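You operate a simulated robot arm through the tools that you are given. There is no shell and no other tool.

Carry out the task below with a simulated two-armed robot. There is one attempt and no reset: what you move stays moved.

Task
Fetch the white hand lamp and set it on the flat pouch. Then screw the cap back on the tall bottle. Then fetch the wheel chock from the packing bench top and set it on the left end of the drawer counter. Then stack the oil can marked "B" from the service bench top on top of the oil can that says "C". Then stack the wax block labelled "65" from the service bench top on top of the wax block labelled "45". Then push the drop stand drawer shut. Do these in the order given. Set down upright: wheel chock.

Only the result counts: the job must be done as asked and must still hold three seconds after the hand-in. Knocking over, shifting, dropping, spilling or breaking anything else fails it. Lids that push on must go on centred and level and be pressed home; caps that screw on are set level and turned clockwise until they are tight.

Robot
Two 7-joint arms with fingered hands on one trunk, on a base that moves. Base frame: it is fixed to the floor where the robot stands at the start and does not move with it; the origin is under the middle of the robot, x ahead of it, y to its left, z up; the surface under the hand at the start is at about z = 0.884. Units: m, degrees, N and s.
The left shoulder is at the start at [0.06, 0.126, 1.23], the right one opposite. With the tool pointing down near the work surface each hand reaches from about 0.36 to 0.72 m from the robot's upright axis, wherever it stands, measured 20 degrees to its own side. Places, roughly: drop stand drawer [-2.1, -1.9, 0.8]; flat pouch [-3.75, -1.75, 0.75]; hand lamp [0.5, 0, 1]; left end of the drawer counter (24x25 cm) [-1.1, -0.6, 0.86]; oil can [0.5, -1.75, 0.75]; tall bottle [0.25, 2.25, 1]; wax block [0.5, -2, 0.75]; wheel chock [0.5, 2, 0.75]. Payload 2.5 kg a hand.
The tool frame of a hand sits at the grasp point between the pads (the TCP): z along the fingers, y along the line on which they close. The tips reach 0.03 m beyond it. The gripper opens to 0.104 m; its body begins 0.035 m behind the TCP. The gripper is a hand of 5 fingers: y runs from the thumb to the fingers, the wrist lies at [-0.015, -0.104, -0.178] in the tool frame, and closing takes about 1.5 s.
Orientation is that of the tool frame in the base frame, as a unit quaternion [x, y, z, w]. With the fingers straight down and the wrist toward the robot, the tool's x, y and z point along [0, 1, 0], [1, 0, 0] and [0, 0, -1] of the base frame.

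Tools
- The arms move only by the tool nudge_tool. It takes "left_deltas", "right_deltas" or both (then of equal length, played together; a hand with none holds still); each is text: rows parted by semicolons, each of 6 numbers parted by spaces: the shift along the tool's x, y, z in m, then the turn, a rotation vector about the tool's x, y, z in degrees. In form: x y z ax ay az; .... A call has 1 to 20 rows; each row is the pose to reach, as a shift and turn from the pose commanded when the call began, along the tool's axes at that moment. "left_hand" and "right_hand" are, for a hand that has rows, the closure, from 0 (fully open) to 1 (shut), set as the call begins (left out, the last holds). A row lasts 0.2 s, in which the tool goes at most 0.05 m and 8.6 degrees; a call with a longer step from one row to the next is refused whole, and so is a gripper value outside its range. Where a pose cannot be reached the arm comes as near as it can. A force on the tool above 40 N (or 10 N above the force at the start of the call, whichever is more), or a blocked arm, ends the call early, and 0.2 s more pass. Each finger travels about 0.153 m/s and halts on what it meets, pressing with about 31 N; the grip force reading is that of the motor and also rises with nothing between the fingers. The clock runs only during rows and for 0.2 s after the last one: add rows that repeat a pose to give the fingers time. The reply holds the time, the measured pose of the TCP, the force on the tool along the base axes, the opening and the grip force, in the units named above and with some noise, with the torque about the TCP (base axes, N m) and any sound that the robot's microphone picked up.
- Cameras (640 x 400 px; columns grow to the right, rows downward): "scene" is now at [0.1286, -0.0063, 1.4336]; the picture's right is [-0.10, -1.00, 0.00], its down [-0.66, 0.06, -0.75] and it looks along [0.75, -0.07, -0.66] (base axes); focal length 282 px, centre (320, 200). "left" rides on the left gripper at [-0.08, -0.078, -0.141] in its tool frame; the picture's right is [-0.78, -0.30, 0.56], its down [0.53, -0.78, 0.33] and it looks along [0.33, 0.56, 0.76] (tool axes); focal length 247 px, centre (320, 200). "right" rides on the right gripper at [0.08, -0.078, -0.141] in its tool frame; the picture's right is [-0.78, 0.30, -0.56], its down [-0.53, -0.78, 0.33] and it looks along [-0.33, 0.56, 0.76] (tool axes); focal length 247 px, centre (320, 200). There is no depth. A picture from a camera that has moved, and an enlarged one, comes with that camera's place and axes in the base frame and with its lens. The place of the scene camera against the robot may be out by one fixed shift of up to 0.012 m in any direction.
- capture(camera): a new picture of that camera. The clock stands still meanwhile.
- slide_trunk(by): slides the trunk up (or, below 0, down) by that many m; the arms and the scene camera ride with it, the base frame stays. It gives what a move gives, with no picture.
- drive_base(legs): drives the robot by 1 to 6 legs, each [ahead, left, turn to the left] in m, m and degrees, along the robot's own axes; the way and the turn of a leg run together, so that a leg with both is an arc; at most 1.5 m and 180 degrees a leg. The arms and the cameras ride along, it lands a little off, and it stops where it bumps. It gives what a move gives.
- move_fingers(index, middle, ring, little, thumb_bend, thumb_turn, hand): sets how far each is bent, from 0 (flat) to 1 (curled in); at 0.3 the hand is open as for a grip, at 0.7 the pads meet at the TCP. One left out holds its place. A second passes; each finger stops where it meets its share of the squeeze, and holds until it gets a number again. A gripper value or a shape takes the hand back. It gives what a move gives, with no picture; readings hold the bend of each and the force on index, middle, ring, little, thumb and palm. thumb_turn goes from beside the hand (0) to across from the fingers (1), as for a grip.
- hand_shape(shape, hand): the hand has 5 fingers and takes this shape, open, in about a second: jaw (thumb against the fingers, like two jaws); tri (thumb and two fingers); tip (a fingertip pinch); poke (one finger out to press); point (the index stretched); flat (the hand flat); cup (the hand cupped); fist (a fist). The gripper value then closes the fingers along that shape, each until it touches; the sizes above hold for jaw. It gives what a move gives, with no picture.
- aim_head(pan, tilt): turns the head with the scene camera to pan (to the left, within 86 degrees either way) and tilt (down, from -29 to 69), counted from straight ahead of the robot. It gives what a move gives.
- enlarge(camera, box): a new picture of the part [left, top, right, bottom] of that camera's present view, enlarged. The clock stands still meanwhile.
- close_job(): hands the job in; it is judged then, once.

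Nothing tells you exact positions but the pictures and the camera data. Unless the task says otherwise, let go and move clear before handing in.

The tools are called after "Emit:" by a JSON object that holds its "method" and its "body". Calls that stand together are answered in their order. nudge_tool: Moves the arms, as the interface text tells. Its arguments: {"type":"object","properties":{"left_deltas":{"type":"string"},"left_hand":{"type":"number"},"right_deltas":{"type":"string"},"right_hand":{"type":"number"}},"required":[]} The other tools are called the same way: slide_trunk (by) moves the trunk up or down; hand_shape (shape, hand) gives the hand a shape; move_fingers (index, middle, ring, little, thumb_bend, thumb_turn, hand) moves the fingers one by one; drive_base (legs) drives the base; aim_head (pan, tilt) turns the head that bears the scene camera; capture (camera) takes a picture; enlarge (camera, box) takes an enlarged picture of a part of a camera's view; close_job () hands the job in.

At the start:

```text
t: 0.0
left_eef_pos: [0.5005, 0.1309, 1.1248]
left_ee_rot: [0.707, 0.707, 0.0, 0.0]
left_force: [0.0, 0.2, 0.2]
left_wrist_torque: [0.02, 0.0, 0.0]
left_grip_width: 0.1036
left_gripper_force: 0.1
left_shape: jaw
left_bend: [0.3, 0.3, 0.3, 0.3, 0.3, 0.98]
left_finger forces: [0.1, 0.1, 0.1, 0.0, 0.1, 0.0]
right_eef_pos: [0.4427, -0.3036, 1.1089]
right_ee_rot: [0.708, 0.706, 0.0, 0.0]
right_force: [0.0, 0.2, 0.5]
right_wrist_torque: [0.02, -0.02, 0.0]
right_grip_width: 0.1037
right_gripper_force: 0.1
right_shape: jaw
right_bend: [0.3, 0.3, 0.3, 0.3, 0.3, 0.98]
right_finger forces: [0.0, 0.0, 0.0, 0.0, 0.0, 0.0]
trunk travel left (down, up): [-0.625, 0.315]
robot x, y, heading: [-0.0008, 0.0029, 0.1]
head pan, tilt (commanded): [-5.5, 41.2]
```

scene: 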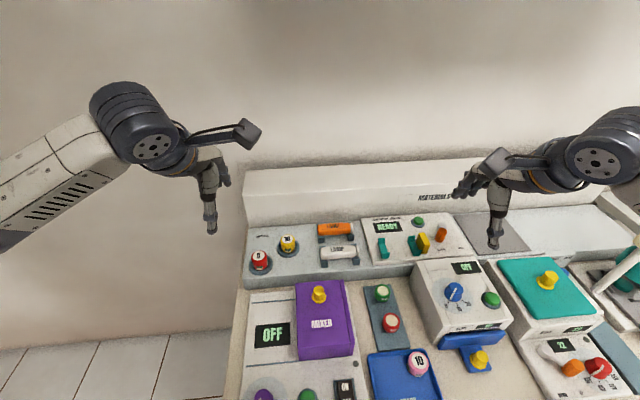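
right: 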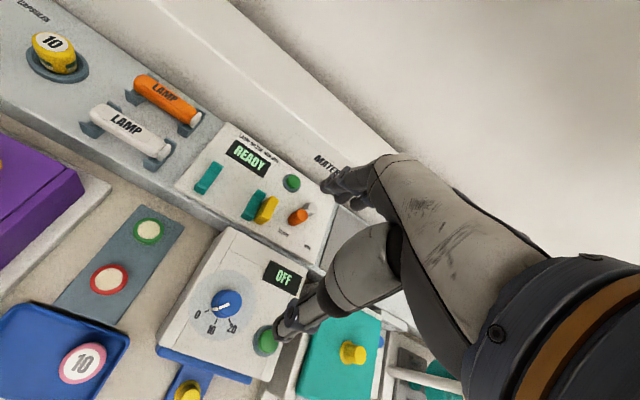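
left: 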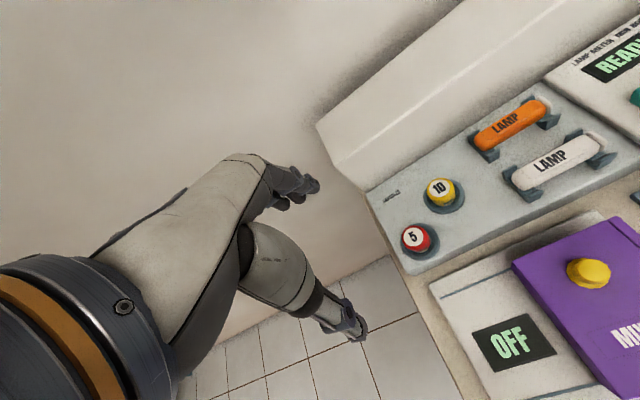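

I see a control console ahead with an orange and a white lamp lying in cradles near [0.5, -0.08, 0.95]; I take the white one as the target. First I look closer.

Emit:
{"method": "enlarge", "body": {"camera": "scene", "box": [240, 200, 400, 300]}}

Emit:
{"method": "enlarge", "body": {"camera": "right", "box": [40, 40, 280, 190]}}

Emit:
{"method": "enlarge", "body": {"camera": "left", "box": [440, 60, 640, 220]}}

```text
4.00 times, centred on (320, 250) of scene
camera zoom: at [0.1286, -0.0063, 1.4336], right [-0.1, -1.0, 0.0], down [-0.66, 0.06, -0.75], along [0.75, -0.07, -0.66], focal length 1130 px, centre (320, 0)
```

zoom: 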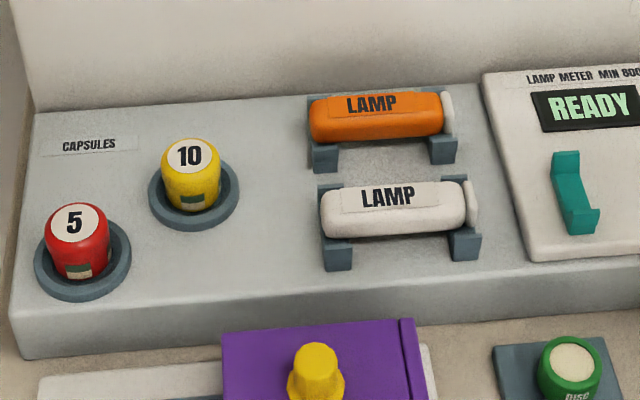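

```text
2.67 times, centred on (160, 115) of right
camera zoom: at [0.3634, -0.2243, 1.2491], right [0.3, -0.78, 0.56], down [-0.78, -0.53, -0.33], along [0.56, -0.33, -0.76], focal length 659 px, centre (747, 427)
```

zoom: 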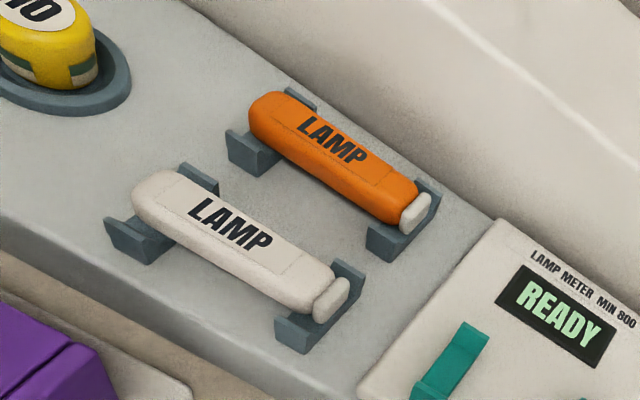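

```text
2.50 times, centred on (540, 140) of left
camera zoom: at [0.4237, 0.0519, 1.2673], right [-0.3, -0.78, -0.56], down [-0.78, 0.53, -0.33], along [0.56, 0.33, -0.76], focal length 617 px, centre (-230, 350)
```

zoom: 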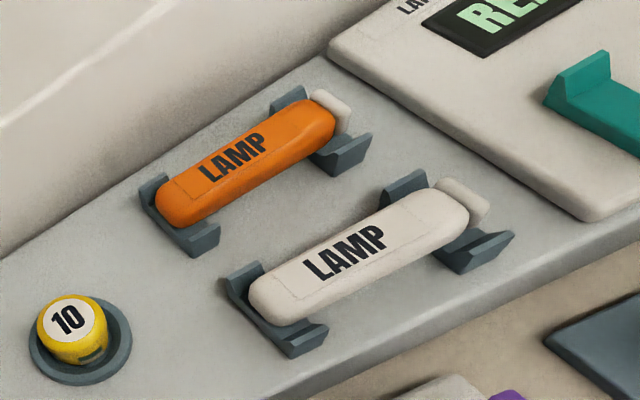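

The white lamp lies along y with its centre near [0.537, -0.088, 0.90], cradled at both ends, so I use a narrow three-finger grip with the right hand in the middle. I shape the hand and move the left hand out of the way.

Emit:
{"method": "hand_shape", "body": {"shape": "tri", "hand": "right"}}

Emit:
{"method": "nudge_tool", "body": {"left_deltas": "0.04 -0.02 -0.01 0 0 0; 0.08 -0.04 -0.02 0 0 0; 0.12 -0.05 -0.03 0 0 0; 0.15 -0.06 -0.04 0 0 0"}}

Emit:
{"method": "capture", "body": {"camera": "right"}}

Emit:
{"method": "capture", "body": {"camera": "scene"}}

```text
t: 0.9
left_eef_pos: [0.5007, 0.1313, 1.1264]
left_ee_rot: [0.707, 0.707, 0.0, 0.001]
left_force: [-0.1, -1.4, -0.2]
left_wrist_torque: [-0.02, -0.02, -0.01]
left_grip_width: 0.1037
left_gripper_force: 0.1
left_shape: jaw
left_bend: [0.3, 0.3, 0.3, 0.3, 0.3, 0.98]
left_finger forces: [0.0, 0.1, 0.0, 0.0, 0.0, 0.0]
right_eef_pos: [0.443, -0.3049, 1.108]
right_ee_rot: [0.707, 0.707, -0.001, 0.0]
right_force: [0.1, 0.0, -0.4]
right_wrist_torque: [-0.01, -0.01, -0.01]
right_grip_width: 0.1034
right_gripper_force: 0.0
right_shape: tri
right_bend: [0.3, 0.3, 0.99, 0.99, 0.3, 0.98]
right_finger forces: [0.0, 0.0, 0.0, 0.1, 0.1, 0.1]
trunk travel left (down, up): [-0.625, 0.315]
robot x, y, heading: [0.0005, 0.0002, -0.1]
head pan, tilt (commanded): [-5.5, 41.2]
```

```text
t: 1.9
left_eef_pos: [0.4398, 0.2815, 1.1665]
left_ee_rot: [0.708, 0.706, 0.0, 0.0]
left_force: [0.8, -0.4, -0.7]
left_wrist_torque: [-0.02, -0.01, 0.0]
left_grip_width: 0.1042
left_gripper_force: 0.1
left_shape: jaw
left_bend: [0.3, 0.3, 0.3, 0.3, 0.3, 0.98]
left_finger forces: [0.0, 0.0, 0.0, 0.0, 0.0, 0.0]
right_eef_pos: [0.4422, -0.3037, 1.1089]
right_ee_rot: [0.707, 0.707, 0.0, 0.0]
right_force: [-0.2, 1.1, -0.3]
right_wrist_torque: [-0.02, -0.02, 0.02]
right_grip_width: 0.1039
right_gripper_force: 0.1
right_shape: tri
right_bend: [0.3, 0.3, 0.99, 0.99, 0.3, 0.98]
right_finger forces: [0.1, 0.1, 0.1, 0.0, 0.0, 0.1]
trunk travel left (down, up): [-0.625, 0.315]
robot x, y, heading: [0.0015, 0.0027, 0.2]
head pan, tilt (commanded): [-5.5, 41.2]
```

```text
taken
camera right: at [0.3631, -0.2242, 1.2492], right [0.3, -0.78, 0.56], down [-0.78, -0.53, -0.33], along [0.56, -0.33, -0.76], focal length 247 px, centre (320, 200)
```

right: 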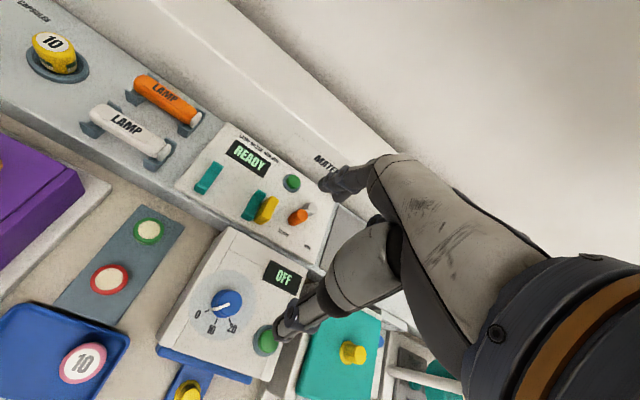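

```text
taken
camera scene: at [0.1283, -0.006, 1.4336], right [-0.1, -1.0, 0.0], down [-0.66, 0.06, -0.75], along [0.75, -0.07, -0.66], focal length 282 px, centre (320, 200)
```

scene: 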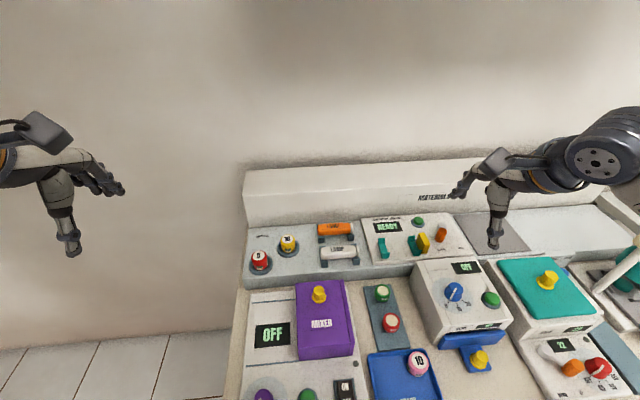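

The hand is now in the three-finger shape. I move it above the lamp and pre-close it partly so that it misses the orange lamp.

Emit:
{"method": "nudge_tool", "body": {"right_deltas": "0.036 0.016 0.01 0 0 0; 0.072 0.032 0.03 0 0 0; 0.108 0.047 0.05 0 0 0; 0.144 0.063 0.07 0 0 0; 0.18 0.079 0.09 0 0 0; 0.215 0.094 0.109 0 0 0; 0.215 0.094 0.109 0 0 0", "right_hand": 0.35}}

Emit:
{"method": "capture", "body": {"camera": "right"}}

Emit:
{"method": "capture", "body": {"camera": "scene"}}

Emit:
{"method": "capture", "body": {"camera": "left"}}

```text
t: 3.5
left_eef_pos: [0.4411, 0.2808, 1.1652]
left_ee_rot: [0.707, 0.707, 0.0, 0.0]
left_force: [0.3, -0.1, 0.2]
left_wrist_torque: [0.0, -0.02, -0.03]
left_grip_width: 0.104
left_gripper_force: 0.1
left_shape: jaw
left_bend: [0.3, 0.3, 0.3, 0.3, 0.3, 0.98]
left_finger forces: [0.0, 0.0, 0.0, 0.0, 0.0, 0.1]
right_eef_pos: [0.5356, -0.0896, 0.9995]
right_ee_rot: [0.707, 0.707, 0.001, 0.001]
right_force: [0.0, 0.1, 1.0]
right_wrist_torque: [0.01, -0.02, 0.02]
right_grip_width: 0.0678
right_gripper_force: 0.0
right_shape: tri
right_bend: [0.73, 0.39, 0.99, 0.99, 0.62, 1.0]
right_finger forces: [0.0, 0.0, 0.1, 0.0, 0.0, 0.0]
trunk travel left (down, up): [-0.625, 0.315]
robot x, y, heading: [0.0002, -0.003, -0.1]
head pan, tilt (commanded): [-5.5, 41.2]
```

```text
taken
camera right: at [0.4568, -0.0099, 1.14], right [0.29, -0.78, 0.56], down [-0.78, -0.53, -0.33], along [0.56, -0.33, -0.76], focal length 247 px, centre (320, 200)
```

right: 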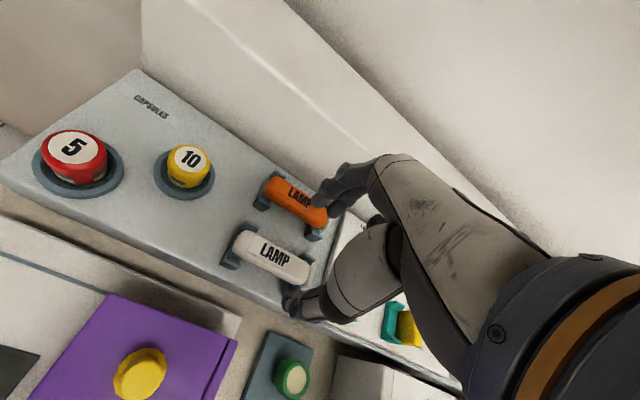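

```text
taken
camera scene: at [0.1284, -0.0066, 1.4336], right [-0.1, -1.0, 0.0], down [-0.66, 0.06, -0.75], along [0.75, -0.07, -0.66], focal length 282 px, centre (320, 200)
```

scene: 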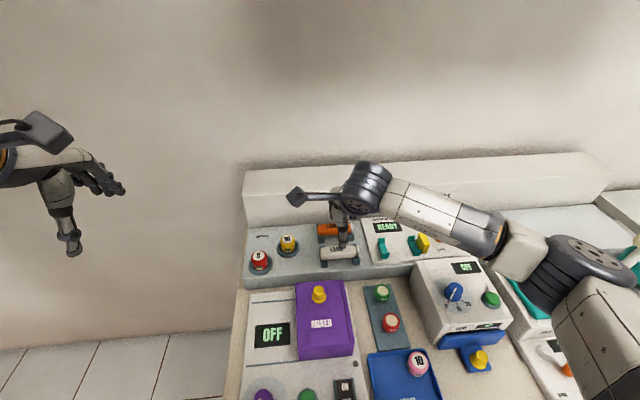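

```text
taken
camera left: at [0.3636, 0.2019, 1.3076], right [-0.3, -0.78, -0.56], down [-0.78, 0.53, -0.33], along [0.56, 0.33, -0.76], focal length 247 px, centre (320, 200)
```

left: 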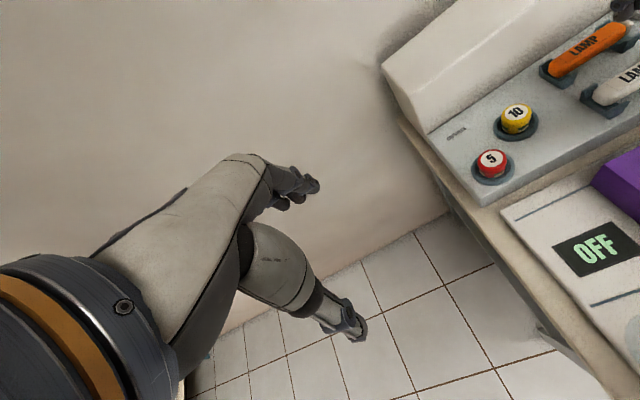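

I check the finger posture, since index and middle seem bent differently.

Emit:
{"method": "enlarge", "body": {"camera": "right", "box": [220, 140, 420, 340]}}

Emit:
{"method": "enlarge", "body": {"camera": "scene", "box": [280, 180, 400, 280]}}

```text
2.00 times, centred on (320, 240) of right
camera zoom: at [0.4568, -0.0099, 1.14], right [0.29, -0.78, 0.56], down [-0.78, -0.53, -0.33], along [0.56, -0.33, -0.76], focal length 494 px, centre (320, 120)
```

zoom: 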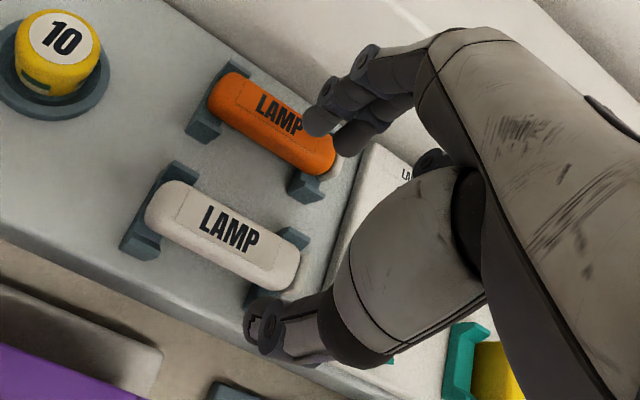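

```text
4.00 times, centred on (340, 230) of scene
camera zoom: at [0.1284, -0.0066, 1.4336], right [-0.1, -1.0, 0.0], down [-0.66, 0.06, -0.75], along [0.75, -0.07, -0.66], focal length 1130 px, centre (240, 80)
```

zoom: 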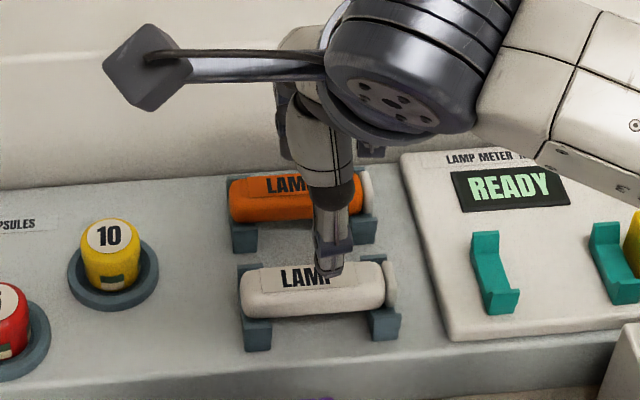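

The index is curled more than the middle, so I set the fingers directly to an even partial opening and look again.

Emit:
{"method": "move_fingers", "body": {"hand": "right", "index": 0.45, "middle": 0.45, "thumb_bend": 0.45, "thumb_turn": 1.0, "ring": 1.0, "little": 1.0}}

Emit:
{"method": "enlarge", "body": {"camera": "right", "box": [220, 140, 420, 340]}}

```text
t: 4.5
left_eef_pos: [0.4404, 0.2807, 1.1648]
left_ee_rot: [0.707, 0.708, 0.0, 0.0]
left_force: [0.1, 0.3, -0.7]
left_wrist_torque: [0.02, 0.0, 0.04]
left_grip_width: 0.1038
left_gripper_force: 0.1
left_shape: jaw
left_bend: [0.3, 0.3, 0.3, 0.3, 0.3, 0.98]
left_finger forces: [0.0, 0.0, 0.0, 0.0, 0.0, 0.0]
right_eef_pos: [0.5353, -0.0904, 0.9985]
right_ee_rot: [0.707, 0.707, 0.0, 0.0]
right_force: [-0.3, -0.4, -0.4]
right_wrist_torque: [-0.02, 0.03, 0.03]
right_grip_width: 0.0643
right_gripper_force: 0.0
right_shape: fingers
right_bend: [0.45, 0.45, 1.0, 1.0, 0.45, 0.99]
right_finger forces: [0.0, 0.1, 0.0, 0.0, 0.0, 0.0]
trunk travel left (down, up): [-0.625, 0.315]
robot x, y, heading: [-0.0003, 0.0003, -0.2]
head pan, tilt (commanded): [-5.5, 41.2]
```

```text
2.00 times, centred on (320, 240) of right
camera zoom: at [0.4567, -0.01, 1.14], right [0.3, -0.78, 0.56], down [-0.78, -0.53, -0.33], along [0.56, -0.33, -0.76], focal length 494 px, centre (320, 120)
```

zoom: 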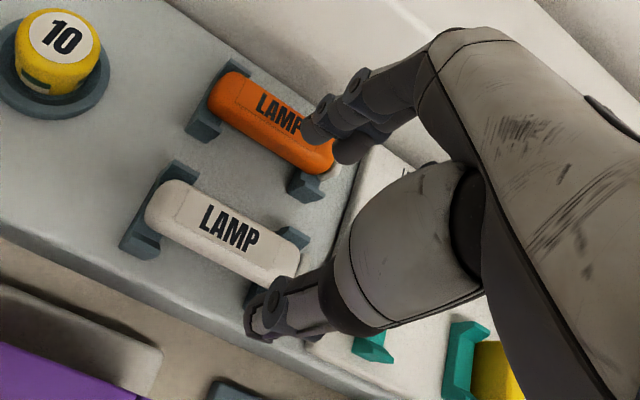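

Fingers are even now, centred on the lamp's middle (lamp spans y -0.046 to -0.134, top at about z 0.907). I narrow the opening a little more and lower the hand.

Emit:
{"method": "move_fingers", "body": {"hand": "right", "index": 0.49, "middle": 0.49, "thumb_bend": 0.49}}

Emit:
{"method": "nudge_tool", "body": {"right_deltas": "0 0.001 0.025 0 0 0; 0 0.001 0.045 0 0 0; 0 0.001 0.065 0 0 0; 0 0.001 0.078 0 0 0"}}

Emit:
{"method": "enlarge", "body": {"camera": "right", "box": [220, 140, 420, 340]}}

Emit:
{"method": "enlarge", "body": {"camera": "scene", "box": [280, 180, 400, 280]}}

Emit:
{"method": "capture", "body": {"camera": "left"}}

```text
t: 5.5
left_eef_pos: [0.4398, 0.2812, 1.165]
left_ee_rot: [0.707, 0.708, 0.0, 0.0]
left_force: [0.4, -0.1, -0.3]
left_wrist_torque: [0.01, -0.05, 0.0]
left_grip_width: 0.1037
left_gripper_force: 0.1
left_shape: jaw
left_bend: [0.3, 0.3, 0.3, 0.3, 0.3, 0.98]
left_finger forces: [0.0, 0.1, 0.0, 0.1, 0.0, 0.0]
right_eef_pos: [0.5357, -0.0901, 0.999]
right_ee_rot: [0.707, 0.707, 0.0, 0.0]
right_force: [0.5, -0.6, 0.9]
right_wrist_torque: [0.02, -0.02, -0.01]
right_grip_width: 0.055
right_gripper_force: 0.1
right_shape: fingers
right_bend: [0.49, 0.49, 1.0, 1.0, 0.49, 1.0]
right_finger forces: [0.0, 0.1, 0.1, 0.0, 0.1, 0.0]
trunk travel left (down, up): [-0.625, 0.315]
robot x, y, heading: [0.001, 0.0014, 0.3]
head pan, tilt (commanded): [-5.5, 41.2]
```

```text
t: 6.5
left_eef_pos: [0.4416, 0.2822, 1.1654]
left_ee_rot: [0.707, 0.707, 0.001, 0.001]
left_force: [-0.3, -1.4, 0.9]
left_wrist_torque: [0.02, 0.0, 0.01]
left_grip_width: 0.1035
left_gripper_force: 0.0
left_shape: jaw
left_bend: [0.3, 0.3, 0.3, 0.3, 0.3, 0.98]
left_finger forces: [0.1, 0.0, 0.0, 0.0, 0.0, 0.0]
right_eef_pos: [0.538, -0.0899, 0.9213]
right_ee_rot: [0.707, 0.708, 0.0, 0.0]
right_force: [-0.1, -0.5, -0.2]
right_wrist_torque: [0.01, -0.01, 0.02]
right_grip_width: 0.0549
right_gripper_force: 0.0
right_shape: fingers
right_bend: [0.49, 0.49, 1.0, 1.0, 0.49, 1.0]
right_finger forces: [0.1, 0.0, 0.0, 0.0, 0.0, 0.1]
trunk travel left (down, up): [-0.625, 0.315]
robot x, y, heading: [-0.0026, 0.0005, -0.1]
head pan, tilt (commanded): [-5.5, 41.2]
```

```text
2.00 times, centred on (320, 240) of right
camera zoom: at [0.4582, -0.0096, 1.0613], right [0.3, -0.78, 0.56], down [-0.78, -0.53, -0.33], along [0.56, -0.33, -0.76], focal length 494 px, centre (320, 120)
```

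zoom: 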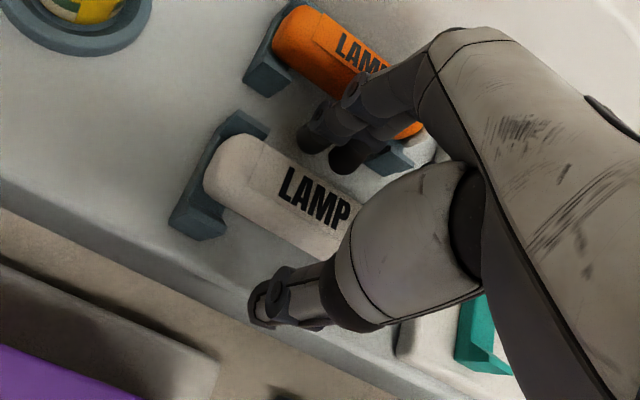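

```text
4.00 times, centred on (340, 230) of scene
camera zoom: at [0.1286, -0.0063, 1.4336], right [-0.1, -1.0, 0.0], down [-0.66, 0.06, -0.75], along [0.75, -0.07, -0.66], focal length 1130 px, centre (240, 80)
```

zoom: 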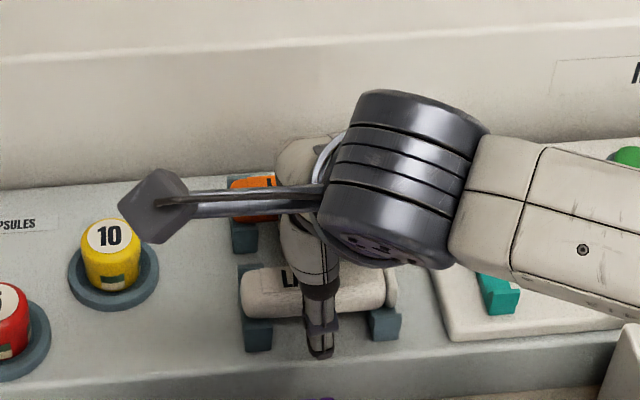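

```text
taken
camera left: at [0.3638, 0.2022, 1.3075], right [-0.3, -0.78, -0.56], down [-0.78, 0.53, -0.33], along [0.56, 0.33, -0.76], focal length 247 px, centre (320, 200)
```

left: 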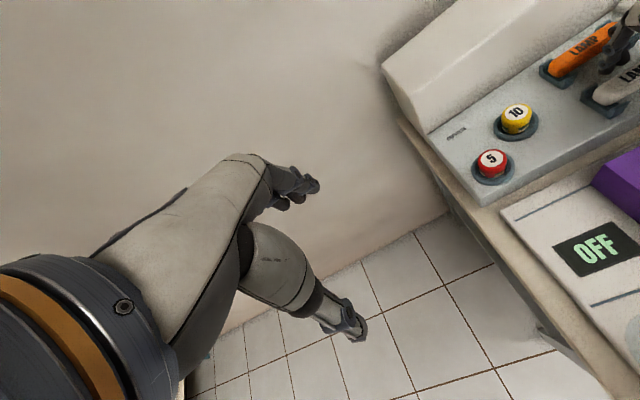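

The fingers straddle the lamp without touching the orange one. I lower slightly further while watching the force.

Emit:
{"method": "nudge_tool", "body": {"right_deltas": "0 0 0.006 0 0 0; 0 0 0.012 0 0 0"}}

Emit:
{"method": "enlarge", "body": {"camera": "left", "box": [540, 0, 640, 120]}}

```text
t: 7.1
left_eef_pos: [0.4408, 0.2803, 1.1668]
left_ee_rot: [0.707, 0.707, 0.0, 0.0]
left_force: [0.0, 0.2, 0.6]
left_wrist_torque: [-0.02, -0.01, 0.0]
left_grip_width: 0.1036
left_gripper_force: 0.1
left_shape: jaw
left_bend: [0.3, 0.3, 0.3, 0.3, 0.3, 0.98]
left_finger forces: [0.0, 0.0, 0.0, 0.0, 0.1, 0.1]
right_eef_pos: [0.5385, -0.0889, 0.9094]
right_ee_rot: [0.707, 0.707, 0.0, -0.001]
right_force: [0.8, 0.5, 0.1]
right_wrist_torque: [-0.01, 0.0, 0.02]
right_grip_width: 0.055
right_gripper_force: 0.1
right_shape: fingers
right_bend: [0.49, 0.49, 1.0, 1.0, 0.49, 1.0]
right_finger forces: [0.0, 0.1, 0.0, 0.0, 0.0, 0.1]
trunk travel left (down, up): [-0.625, 0.315]
robot x, y, heading: [0.0014, -0.0039, -0.0]
head pan, tilt (commanded): [-5.5, 41.2]
```

```text
3.33 times, centred on (590, 60) of left
camera zoom: at [0.3638, 0.2022, 1.3075], right [-0.3, -0.78, -0.56], down [-0.78, 0.53, -0.33], along [0.56, 0.33, -0.76], focal length 823 px, centre (-580, 667)
```

zoom: 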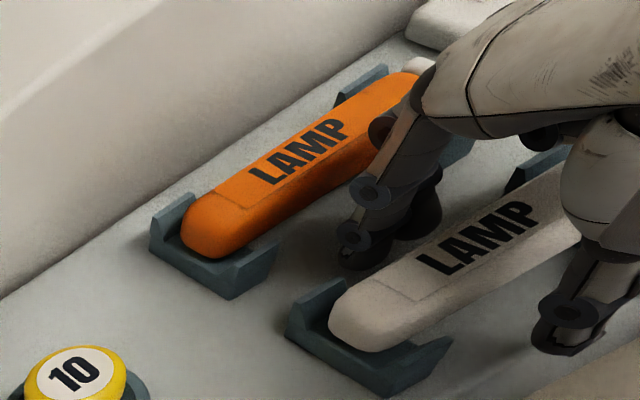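

The tips are near the surface. I lower 5 mm more and close on the lamp.

Emit:
{"method": "nudge_tool", "body": {"right_deltas": "0 0 0.003 0 0 0; 0 0 0.006 0 0 0"}}

Emit:
{"method": "move_fingers", "body": {"hand": "right", "index": 0.75, "middle": 0.75, "thumb_bend": 0.75}}

Emit:
{"method": "enlarge", "body": {"camera": "left", "box": [540, 0, 640, 120]}}

```text
t: 7.7
left_eef_pos: [0.4409, 0.2797, 1.1655]
left_ee_rot: [0.707, 0.707, 0.001, 0.001]
left_force: [0.3, -0.1, 1.0]
left_wrist_torque: [0.01, -0.02, -0.02]
left_grip_width: 0.1034
left_gripper_force: 0.1
left_shape: jaw
left_bend: [0.3, 0.3, 0.3, 0.3, 0.3, 0.98]
left_finger forces: [0.0, 0.1, 0.0, 0.0, 0.0, 0.0]
right_eef_pos: [0.538, -0.09, 0.9045]
right_ee_rot: [0.707, 0.707, 0.001, 0.002]
right_force: [0.4, -1.3, 4.3]
right_wrist_torque: [-0.08, -0.14, 0.0]
right_grip_width: 0.055
right_gripper_force: 2.4
right_shape: fingers
right_bend: [0.49, 0.49, 1.0, 1.0, 0.49, 1.0]
right_finger forces: [0.0, 4.1, 0.0, 0.0, 0.0, 0.0]
trunk travel left (down, up): [-0.625, 0.315]
robot x, y, heading: [0.001, 0.0002, -0.2]
head pan, tilt (commanded): [-5.5, 41.2]
```

```text
t: 8.7
left_eef_pos: [0.4405, 0.2802, 1.1658]
left_ee_rot: [0.707, 0.707, 0.0, -0.001]
left_force: [-0.4, -0.5, -0.1]
left_wrist_torque: [-0.01, -0.02, -0.02]
left_grip_width: 0.1038
left_gripper_force: 0.0
left_shape: jaw
left_bend: [0.3, 0.3, 0.3, 0.3, 0.3, 0.98]
left_finger forces: [0.1, 0.1, 0.0, 0.2, 0.0, 0.0]
right_eef_pos: [0.5387, -0.0895, 0.9032]
right_ee_rot: [0.707, 0.707, 0.0, 0.001]
right_force: [-0.1, -0.5, -0.8]
right_wrist_torque: [0.01, 0.01, 0.0]
right_grip_width: 0.013
right_gripper_force: 16.5
right_shape: fingers
right_bend: [0.73, 0.73, 1.0, 1.0, 0.66, 1.0]
right_finger forces: [10.3, 6.2, 0.0, 0.1, 16.6, 0.1]
trunk travel left (down, up): [-0.625, 0.315]
robot x, y, heading: [-0.0014, -0.0002, 0.0]
head pan, tilt (commanded): [-5.5, 41.2]
```

```text
3.33 times, centred on (590, 60) of left
camera zoom: at [0.3639, 0.2022, 1.3075], right [-0.3, -0.78, -0.56], down [-0.78, 0.53, -0.33], along [0.56, 0.33, -0.76], focal length 823 px, centre (-580, 667)
```

zoom: 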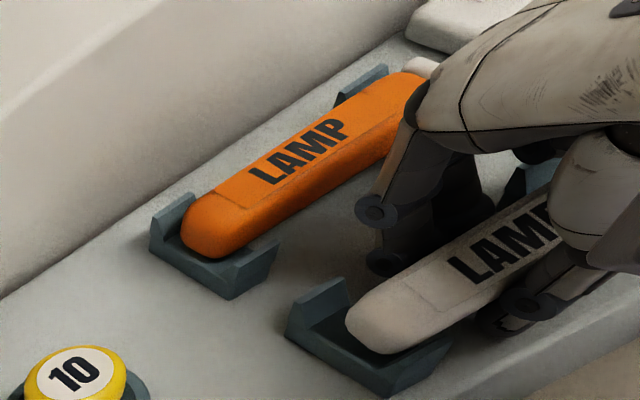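

The fingers hold something with about 16 N. I lift straight up a few centimetres and check that the lamp comes along.

Emit:
{"method": "nudge_tool", "body": {"right_deltas": "0 0 -0.01 0 0 0; 0 0 -0.03 0 0 0; 0 0 -0.05 0 0 0; 0 0 -0.07 0 0 0; 0 0 -0.09 0 0 0"}}

Emit:
{"method": "capture", "body": {"camera": "left"}}

Emit:
{"method": "enlarge", "body": {"camera": "scene", "box": [260, 160, 420, 280]}}

Emit:
{"method": "enlarge", "body": {"camera": "right", "box": [200, 140, 400, 340]}}

```text
t: 9.9
left_eef_pos: [0.4407, 0.2821, 1.1645]
left_ee_rot: [0.707, 0.708, 0.0, 0.0]
left_force: [0.9, -0.2, -0.3]
left_wrist_torque: [0.01, 0.01, 0.01]
left_grip_width: 0.1041
left_gripper_force: 0.1
left_shape: jaw
left_bend: [0.3, 0.3, 0.3, 0.3, 0.3, 0.98]
left_finger forces: [0.1, 0.0, 0.0, 0.1, 0.0, 0.0]
right_eef_pos: [0.5369, -0.0899, 0.9932]
right_ee_rot: [0.707, 0.707, 0.001, 0.001]
right_force: [-0.4, 0.1, -0.1]
right_wrist_torque: [0.0, 0.03, 0.02]
right_grip_width: 0.0127
right_gripper_force: 16.6
right_shape: fingers
right_bend: [0.73, 0.73, 1.0, 1.0, 0.66, 1.0]
right_finger forces: [10.4, 6.3, 0.1, 0.1, 16.4, 0.0]
trunk travel left (down, up): [-0.625, 0.315]
robot x, y, heading: [-0.001, 0.0013, 0.1]
head pan, tilt (commanded): [-5.5, 41.2]
```

```text
taken
camera left: at [0.3638, 0.2022, 1.3075], right [-0.3, -0.78, -0.56], down [-0.78, 0.53, -0.33], along [0.56, 0.33, -0.76], focal length 247 px, centre (320, 200)
```

left: 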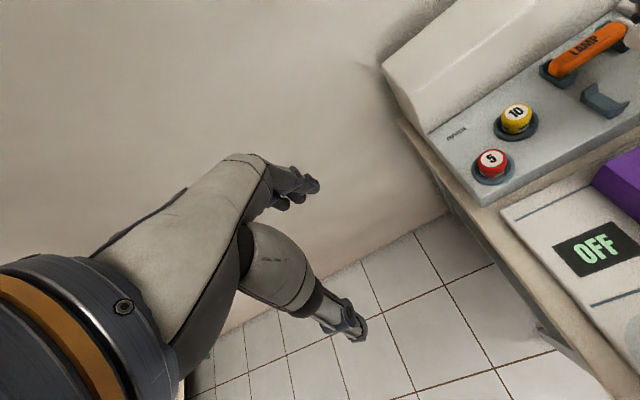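

```text
3.33 times, centred on (340, 220) of scene
camera zoom: at [0.1286, -0.0062, 1.4335], right [-0.1, -1.0, 0.0], down [-0.66, 0.06, -0.75], along [0.75, -0.07, -0.66], focal length 941 px, centre (253, 133)
```

zoom: 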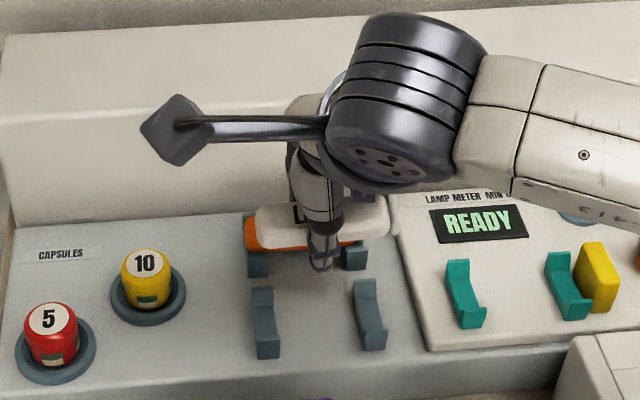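

```text
2.00 times, centred on (300, 240) of right
camera zoom: at [0.4584, -0.0097, 1.1344], right [0.3, -0.78, 0.56], down [-0.78, -0.53, -0.33], along [0.56, -0.34, -0.76], focal length 494 px, centre (360, 120)
```

zoom: 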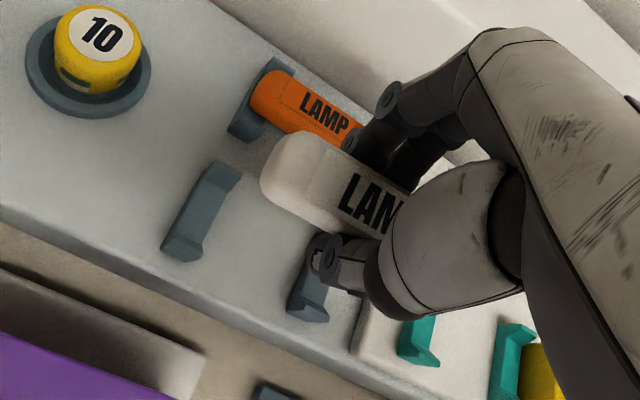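

The white lamp is held in the hand. I lift it to a carry pose and then look around to learn the room before driving.

Emit:
{"method": "nudge_tool", "body": {"right_deltas": "0 0 -0.04 0 0 0; 0 0 -0.08 0 0 0; -0.02 -0.01 -0.12 0 0 0; -0.06 -0.03 -0.127 0 0 0; -0.1 -0.05 -0.127 0 0 0; -0.14 -0.07 -0.127 0 0 0; -0.18 -0.095 -0.127 0 0 0"}}

Emit:
{"method": "aim_head", "body": {"pan": 85, "tilt": 20}}

Emit:
{"method": "capture", "body": {"camera": "scene"}}

Emit:
{"method": "aim_head", "body": {"pan": -85, "tilt": 20}}

Emit:
{"method": "capture", "body": {"camera": "scene"}}

```text
t: 11.5
left_eef_pos: [0.4399, 0.2816, 1.1662]
left_ee_rot: [0.707, 0.708, -0.001, 0.0]
left_force: [0.2, 0.6, -0.1]
left_wrist_torque: [0.0, 0.02, -0.01]
left_grip_width: 0.1038
left_gripper_force: 0.0
left_shape: jaw
left_bend: [0.3, 0.3, 0.3, 0.3, 0.3, 0.98]
left_finger forces: [0.0, 0.0, 0.0, 0.1, 0.0, 0.0]
right_eef_pos: [0.4417, -0.2697, 1.1207]
right_ee_rot: [0.707, 0.707, 0.0, 0.0]
right_force: [0.3, 0.3, -0.6]
right_wrist_torque: [0.02, -0.03, -0.02]
right_grip_width: 0.0125
right_gripper_force: 15.8
right_shape: fingers
right_bend: [0.74, 0.74, 1.0, 1.0, 0.66, 1.0]
right_finger forces: [10.0, 6.0, 0.0, 0.0, 16.1, 0.0]
trunk travel left (down, up): [-0.625, 0.315]
robot x, y, heading: [-0.0032, -0.0004, 0.2]
head pan, tilt (commanded): [-5.5, 41.2]
```

```text
t: 13.2
left_eef_pos: [0.4401, 0.2816, 1.1657]
left_ee_rot: [0.707, 0.707, 0.0, 0.0]
left_force: [-0.7, 0.0, 0.2]
left_wrist_torque: [0.0, -0.03, -0.03]
left_grip_width: 0.1035
left_gripper_force: 0.1
left_shape: jaw
left_bend: [0.3, 0.3, 0.3, 0.3, 0.3, 0.98]
left_finger forces: [0.0, 0.1, 0.0, 0.1, 0.0, 0.0]
right_eef_pos: [0.4429, -0.2687, 1.1216]
right_ee_rot: [0.707, 0.708, 0.0, 0.0]
right_force: [0.1, 0.3, -1.0]
right_wrist_torque: [-0.01, 0.0, 0.01]
right_grip_width: 0.0126
right_gripper_force: 16.3
right_shape: fingers
right_bend: [0.74, 0.74, 1.0, 1.0, 0.66, 1.0]
right_finger forces: [10.0, 6.1, 0.0, 0.0, 16.1, 0.0]
trunk travel left (down, up): [-0.625, 0.315]
robot x, y, heading: [-0.0015, -0.0016, -0.1]
head pan, tilt (commanded): [85.0, 20.0]
```

```text
taken
camera scene: at [0.053, 0.0945, 1.4667], right [1.0, -0.09, 0.0], down [-0.03, -0.34, -0.94], along [0.08, 0.94, -0.34], focal length 282 px, centre (320, 200)
```

scene: 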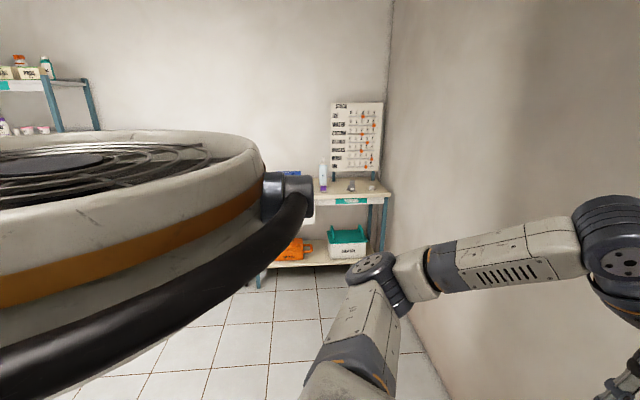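

```text
t: 15.7
left_eef_pos: [0.4414, 0.282, 1.1655]
left_ee_rot: [0.707, 0.707, 0.0, 0.0]
left_force: [-0.1, -0.1, -0.1]
left_wrist_torque: [-0.01, -0.02, 0.02]
left_grip_width: 0.1037
left_gripper_force: 0.0
left_shape: jaw
left_bend: [0.3, 0.3, 0.3, 0.3, 0.3, 0.98]
left_finger forces: [0.0, 0.0, 0.0, 0.0, 0.1, 0.0]
right_eef_pos: [0.4427, -0.2688, 1.121]
right_ee_rot: [0.707, 0.707, 0.001, 0.0]
right_force: [0.2, 0.2, -1.5]
right_wrist_torque: [0.03, 0.01, -0.02]
right_grip_width: 0.0126
right_gripper_force: 16.6
right_shape: fingers
right_bend: [0.74, 0.74, 1.0, 1.0, 0.66, 1.0]
right_finger forces: [10.0, 5.9, 0.0, 0.0, 15.9, 0.0]
trunk travel left (down, up): [-0.625, 0.315]
robot x, y, heading: [0.0005, -0.0019, -0.1]
head pan, tilt (commanded): [-85.0, 20.0]
```

```text
taken
camera scene: at [0.053, -0.091, 1.4667], right [-1.0, -0.09, 0.0], down [-0.03, 0.34, -0.94], along [0.08, -0.94, -0.34], focal length 282 px, centre (320, 200)
```

scene: 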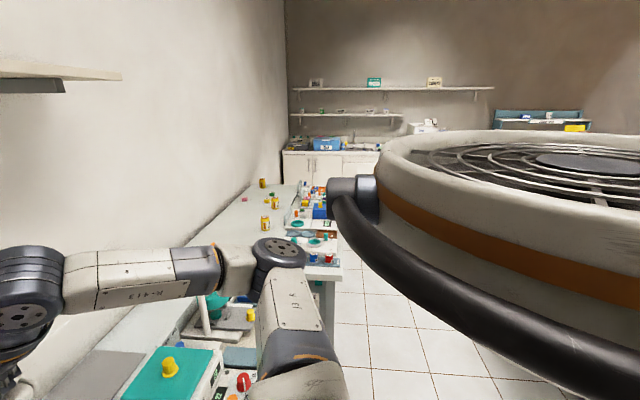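

The room has a service bench along the front wall to the right and a shelf rack on the left. I back off from the console, turn right, and look further around.

Emit:
{"method": "drive_base", "body": {"legs": [[-0.3, 0, 0], [0, 0, -90]]}}

Emit:
{"method": "aim_head", "body": {"pan": -60, "tilt": 20}}

Emit:
{"method": "capture", "body": {"camera": "scene"}}

Emit:
{"method": "aim_head", "body": {"pan": 0, "tilt": 25}}

Emit:
{"method": "capture", "body": {"camera": "scene"}}

```text
t: 21.6
left_eef_pos: [-0.0119, -0.4377, 1.1661]
left_ee_rot: [1.0, 0.005, -0.001, 0.0]
left_force: [0.4, 0.1, -0.1]
left_wrist_torque: [0.04, -0.02, 0.01]
left_grip_width: 0.1036
left_gripper_force: 0.1
left_shape: jaw
left_bend: [0.3, 0.3, 0.3, 0.3, 0.3, 0.98]
left_finger forces: [0.0, 0.1, 0.0, 0.0, 0.1, 0.1]
right_eef_pos: [-0.5624, -0.4451, 1.1214]
right_ee_rot: [1.0, 0.005, 0.0, 0.0]
right_force: [-0.1, 0.0, -0.9]
right_wrist_torque: [0.0, 0.01, 0.01]
right_grip_width: 0.0119
right_gripper_force: 15.7
right_shape: fingers
right_bend: [0.74, 0.74, 1.0, 1.0, 0.67, 1.0]
right_finger forces: [9.3, 5.8, 0.0, 0.0, 15.3, 0.0]
trunk travel left (down, up): [-0.625, 0.315]
robot x, y, heading: [-0.2981, -0.0001, -89.2]
head pan, tilt (commanded): [-85.0, 20.0]
```

```text
t: 22.5
left_eef_pos: [-0.013, -0.438, 1.1663]
left_ee_rot: [1.0, 0.006, 0.0, 0.001]
left_force: [0.9, 0.7, 0.0]
left_wrist_torque: [0.0, 0.0, 0.04]
left_grip_width: 0.1035
left_gripper_force: 0.1
left_shape: jaw
left_bend: [0.3, 0.3, 0.3, 0.3, 0.3, 0.98]
left_finger forces: [0.1, 0.1, 0.0, 0.1, 0.1, 0.0]
right_eef_pos: [-0.563, -0.444, 1.1194]
right_ee_rot: [1.0, 0.005, 0.001, 0.0]
right_force: [1.0, -0.1, -1.2]
right_wrist_torque: [0.0, -0.02, -0.01]
right_grip_width: 0.0121
right_gripper_force: 15.5
right_shape: fingers
right_bend: [0.74, 0.74, 1.0, 1.0, 0.67, 1.0]
right_finger forces: [9.5, 5.8, 0.1, 0.0, 15.3, 0.0]
trunk travel left (down, up): [-0.625, 0.315]
robot x, y, heading: [-0.3022, 0.0007, -89.2]
head pan, tilt (commanded): [-60.0, 20.0]
```

```text
taken
camera scene: at [-0.3731, -0.0856, 1.4667], right [-0.51, 0.86, 0.0], down [0.29, 0.17, -0.94], along [-0.81, -0.48, -0.34], focal length 282 px, centre (320, 200)
```

scene: 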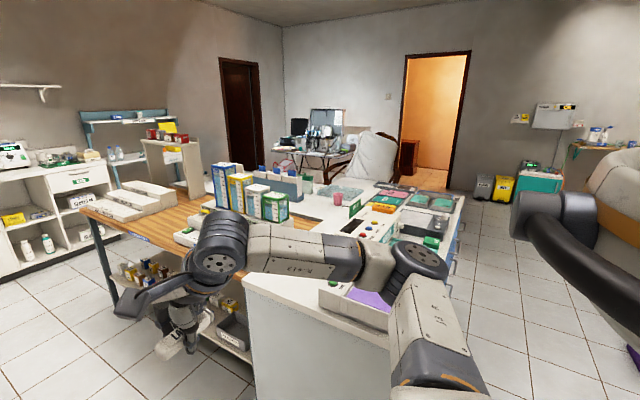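

```text
t: 23.8
left_eef_pos: [-0.0126, -0.4376, 1.1652]
left_ee_rot: [1.0, 0.006, -0.001, 0.0]
left_force: [0.0, 0.1, 1.1]
left_wrist_torque: [0.02, 0.05, 0.02]
left_grip_width: 0.104
left_gripper_force: 0.0
left_shape: jaw
left_bend: [0.3, 0.3, 0.3, 0.3, 0.3, 0.98]
left_finger forces: [0.0, 0.0, 0.0, 0.0, 0.0, 0.1]
right_eef_pos: [-0.5628, -0.4459, 1.1202]
right_ee_rot: [1.0, 0.005, 0.0, 0.0]
right_force: [-0.1, 0.4, -1.6]
right_wrist_torque: [0.01, -0.01, -0.03]
right_grip_width: 0.0122
right_gripper_force: 15.1
right_shape: fingers
right_bend: [0.74, 0.74, 1.0, 1.0, 0.67, 1.0]
right_finger forces: [9.4, 5.8, 0.0, 0.0, 15.3, 0.0]
trunk travel left (down, up): [-0.625, 0.315]
robot x, y, heading: [-0.2994, -0.0017, -89.6]
head pan, tilt (commanded): [0.0, 25.0]
```

```text
taken
camera scene: at [-0.292, -0.1304, 1.4586], right [-1.0, -0.01, 0.0], down [0.0, 0.42, -0.91], along [0.01, -0.91, -0.42], focal length 282 px, centre (320, 200)
```

scene: 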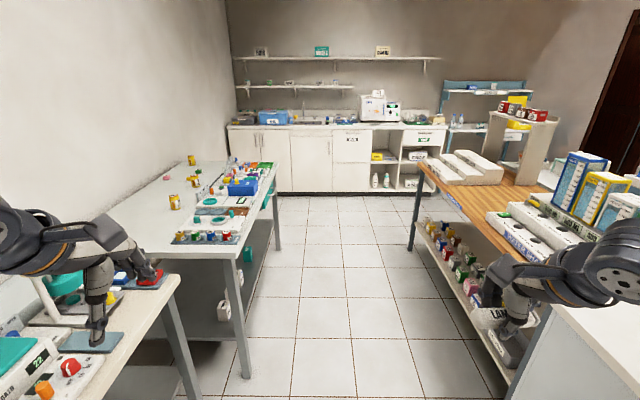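

The drawer counter stands as an island just ahead-right, with a wooden table behind it; the pouch should be on the far table by the wall. I zoom in on that area.

Emit:
{"method": "aim_head", "body": {"pan": -62, "tilt": 14}}

Emit:
{"method": "enlarge", "body": {"camera": "scene", "box": [200, 80, 480, 255]}}

Emit:
{"method": "capture", "body": {"camera": "scene"}}

Emit:
{"method": "aim_head", "body": {"pan": -86, "tilt": 20}}

Emit:
{"method": "capture", "body": {"camera": "scene"}}

```text
t: 25.1
left_eef_pos: [-0.0118, -0.4376, 1.1652]
left_ee_rot: [1.0, 0.006, 0.0, 0.0]
left_force: [-0.2, -0.8, -0.5]
left_wrist_torque: [0.01, 0.03, 0.0]
left_grip_width: 0.1034
left_gripper_force: 0.2
left_shape: jaw
left_bend: [0.3, 0.3, 0.3, 0.3, 0.3, 0.98]
left_finger forces: [0.1, 0.0, 0.0, 0.1, 0.0, 0.0]
right_eef_pos: [-0.5631, -0.4453, 1.1204]
right_ee_rot: [1.0, 0.005, 0.0, -0.001]
right_force: [0.0, 0.2, -0.9]
right_wrist_torque: [0.02, 0.02, 0.01]
right_grip_width: 0.0119
right_gripper_force: 15.1
right_shape: fingers
right_bend: [0.74, 0.74, 1.0, 1.0, 0.67, 1.0]
right_finger forces: [9.4, 5.8, 0.0, 0.0, 15.3, 0.0]
trunk travel left (down, up): [-0.625, 0.315]
robot x, y, heading: [-0.295, -0.0018, -89.5]
head pan, tilt (commanded): [-62.0, 14.0]
```

```text
2.29 times, centred on (340, 168) of scene
camera zoom: at [-0.3748, -0.083, 1.4765], right [-0.48, 0.88, 0.0], down [0.21, 0.12, -0.97], along [-0.85, -0.47, -0.24], focal length 645 px, centre (274, 274)
```

zoom: 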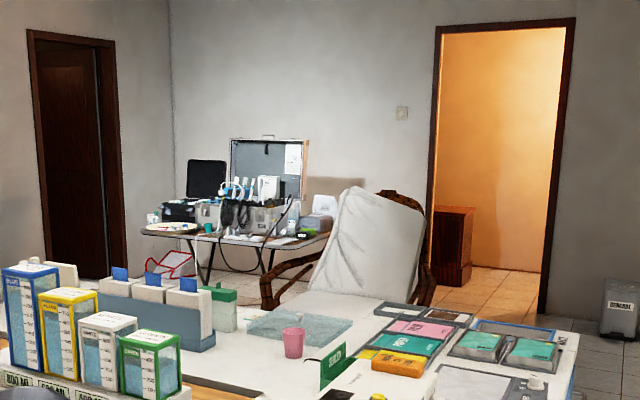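

```text
taken
camera scene: at [-0.3748, -0.083, 1.4765], right [-0.48, 0.88, 0.0], down [0.21, 0.12, -0.97], along [-0.85, -0.47, -0.24], focal length 282 px, centre (320, 200)
```

scene: 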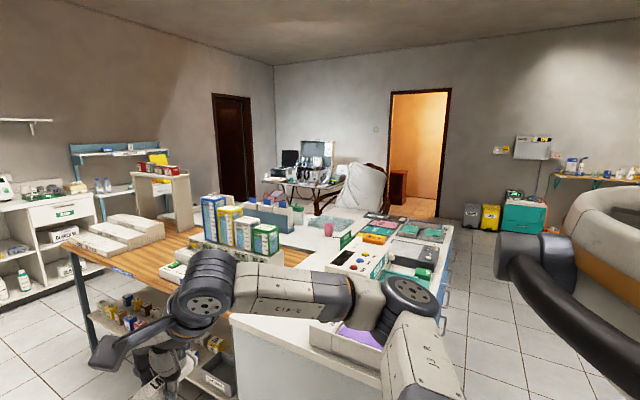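

```text
t: 26.0
left_eef_pos: [-0.0132, -0.4378, 1.1662]
left_ee_rot: [1.0, 0.005, 0.0, 0.0]
left_force: [-0.5, -0.5, 0.1]
left_wrist_torque: [-0.01, -0.02, -0.02]
left_grip_width: 0.1038
left_gripper_force: 0.0
left_shape: jaw
left_bend: [0.3, 0.3, 0.3, 0.3, 0.3, 0.98]
left_finger forces: [0.0, 0.0, 0.1, 0.1, 0.0, 0.0]
right_eef_pos: [-0.5619, -0.4449, 1.1208]
right_ee_rot: [1.0, 0.005, -0.001, 0.0]
right_force: [-0.9, 0.0, -0.4]
right_wrist_torque: [-0.01, 0.01, 0.02]
right_grip_width: 0.0121
right_gripper_force: 15.1
right_shape: fingers
right_bend: [0.74, 0.74, 1.0, 1.0, 0.67, 1.0]
right_finger forces: [9.4, 5.9, 0.0, 0.0, 15.3, 0.0]
trunk travel left (down, up): [-0.625, 0.315]
robot x, y, heading: [-0.2975, -0.0006, -89.4]
head pan, tilt (commanded): [-85.9, 20.0]
```

```text
taken
camera scene: at [-0.3857, -0.0459, 1.4667], right [-0.08, 1.0, 0.0], down [0.34, 0.03, -0.94], along [-0.94, -0.08, -0.34], focal length 282 px, centre (320, 200)
```

scene: 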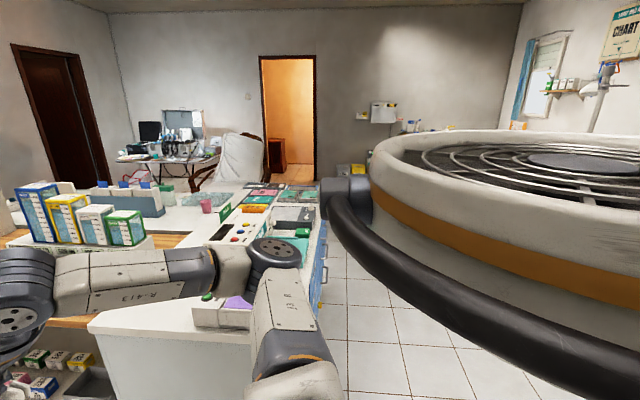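

The pouch should be on the right end of the folding table, with a chair somewhere before it. I back away from the counter, turn to face -x and drive along the counter's drawer side.

Emit:
{"method": "drive_base", "body": {"legs": [[-0.45, 0, 0], [0, 0, -90], [1.2, 0, 0]]}}

Emit:
{"method": "aim_head", "body": {"pan": 20, "tilt": 20}}

Emit:
{"method": "capture", "body": {"camera": "scene"}}

```text
t: 38.2
left_eef_pos: [-1.9391, 0.1239, 1.1651]
left_ee_rot: [0.716, -0.698, 0.0, 0.0]
left_force: [-0.2, 0.6, 0.1]
left_wrist_torque: [0.01, 0.03, -0.01]
left_grip_width: 0.1034
left_gripper_force: 0.0
left_shape: jaw
left_bend: [0.3, 0.3, 0.3, 0.3, 0.3, 0.98]
left_finger forces: [0.1, 0.0, 0.0, 0.0, 0.0, 0.0]
right_eef_pos: [-1.9559, 0.6735, 1.1203]
right_ee_rot: [0.716, -0.698, 0.001, 0.001]
right_force: [0.2, -0.2, 0.1]
right_wrist_torque: [-0.01, 0.0, 0.02]
right_grip_width: 0.0115
right_gripper_force: 14.6
right_shape: fingers
right_bend: [0.74, 0.74, 1.0, 1.0, 0.67, 1.0]
right_finger forces: [8.7, 5.5, 0.1, 0.1, 14.5, 0.0]
trunk travel left (down, up): [-0.625, 0.315]
robot x, y, heading: [-1.5076, 0.414, -178.3]
head pan, tilt (commanded): [-85.9, 20.0]
```

```text
t: 40.0
left_eef_pos: [-1.9384, 0.1243, 1.1664]
left_ee_rot: [0.716, -0.698, 0.001, 0.0]
left_force: [0.1, -0.1, -0.3]
left_wrist_torque: [0.01, 0.0, 0.02]
left_grip_width: 0.1036
left_gripper_force: 0.1
left_shape: jaw
left_bend: [0.3, 0.3, 0.3, 0.3, 0.3, 0.98]
left_finger forces: [0.0, 0.1, 0.0, 0.0, 0.0, 0.1]
right_eef_pos: [-1.9559, 0.6738, 1.1207]
right_ee_rot: [0.716, -0.698, 0.0, 0.0]
right_force: [-0.2, 0.9, -0.3]
right_wrist_torque: [-0.02, 0.02, 0.02]
right_grip_width: 0.0112
right_gripper_force: 14.1
right_shape: fingers
right_bend: [0.74, 0.74, 1.0, 1.0, 0.67, 1.0]
right_finger forces: [8.7, 5.6, 0.0, 0.0, 14.5, 0.0]
trunk travel left (down, up): [-0.625, 0.315]
robot x, y, heading: [-1.5036, 0.4135, -178.6]
head pan, tilt (commanded): [20.0, 20.0]
```

```text
taken
camera scene: at [-1.6282, 0.3832, 1.4667], right [-0.37, 0.93, 0.0], down [0.32, 0.12, -0.94], along [-0.87, -0.34, -0.34], focal length 282 px, centre (320, 200)
```

scene: 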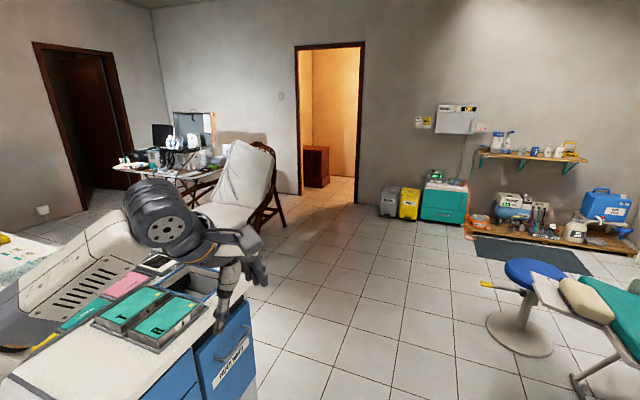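

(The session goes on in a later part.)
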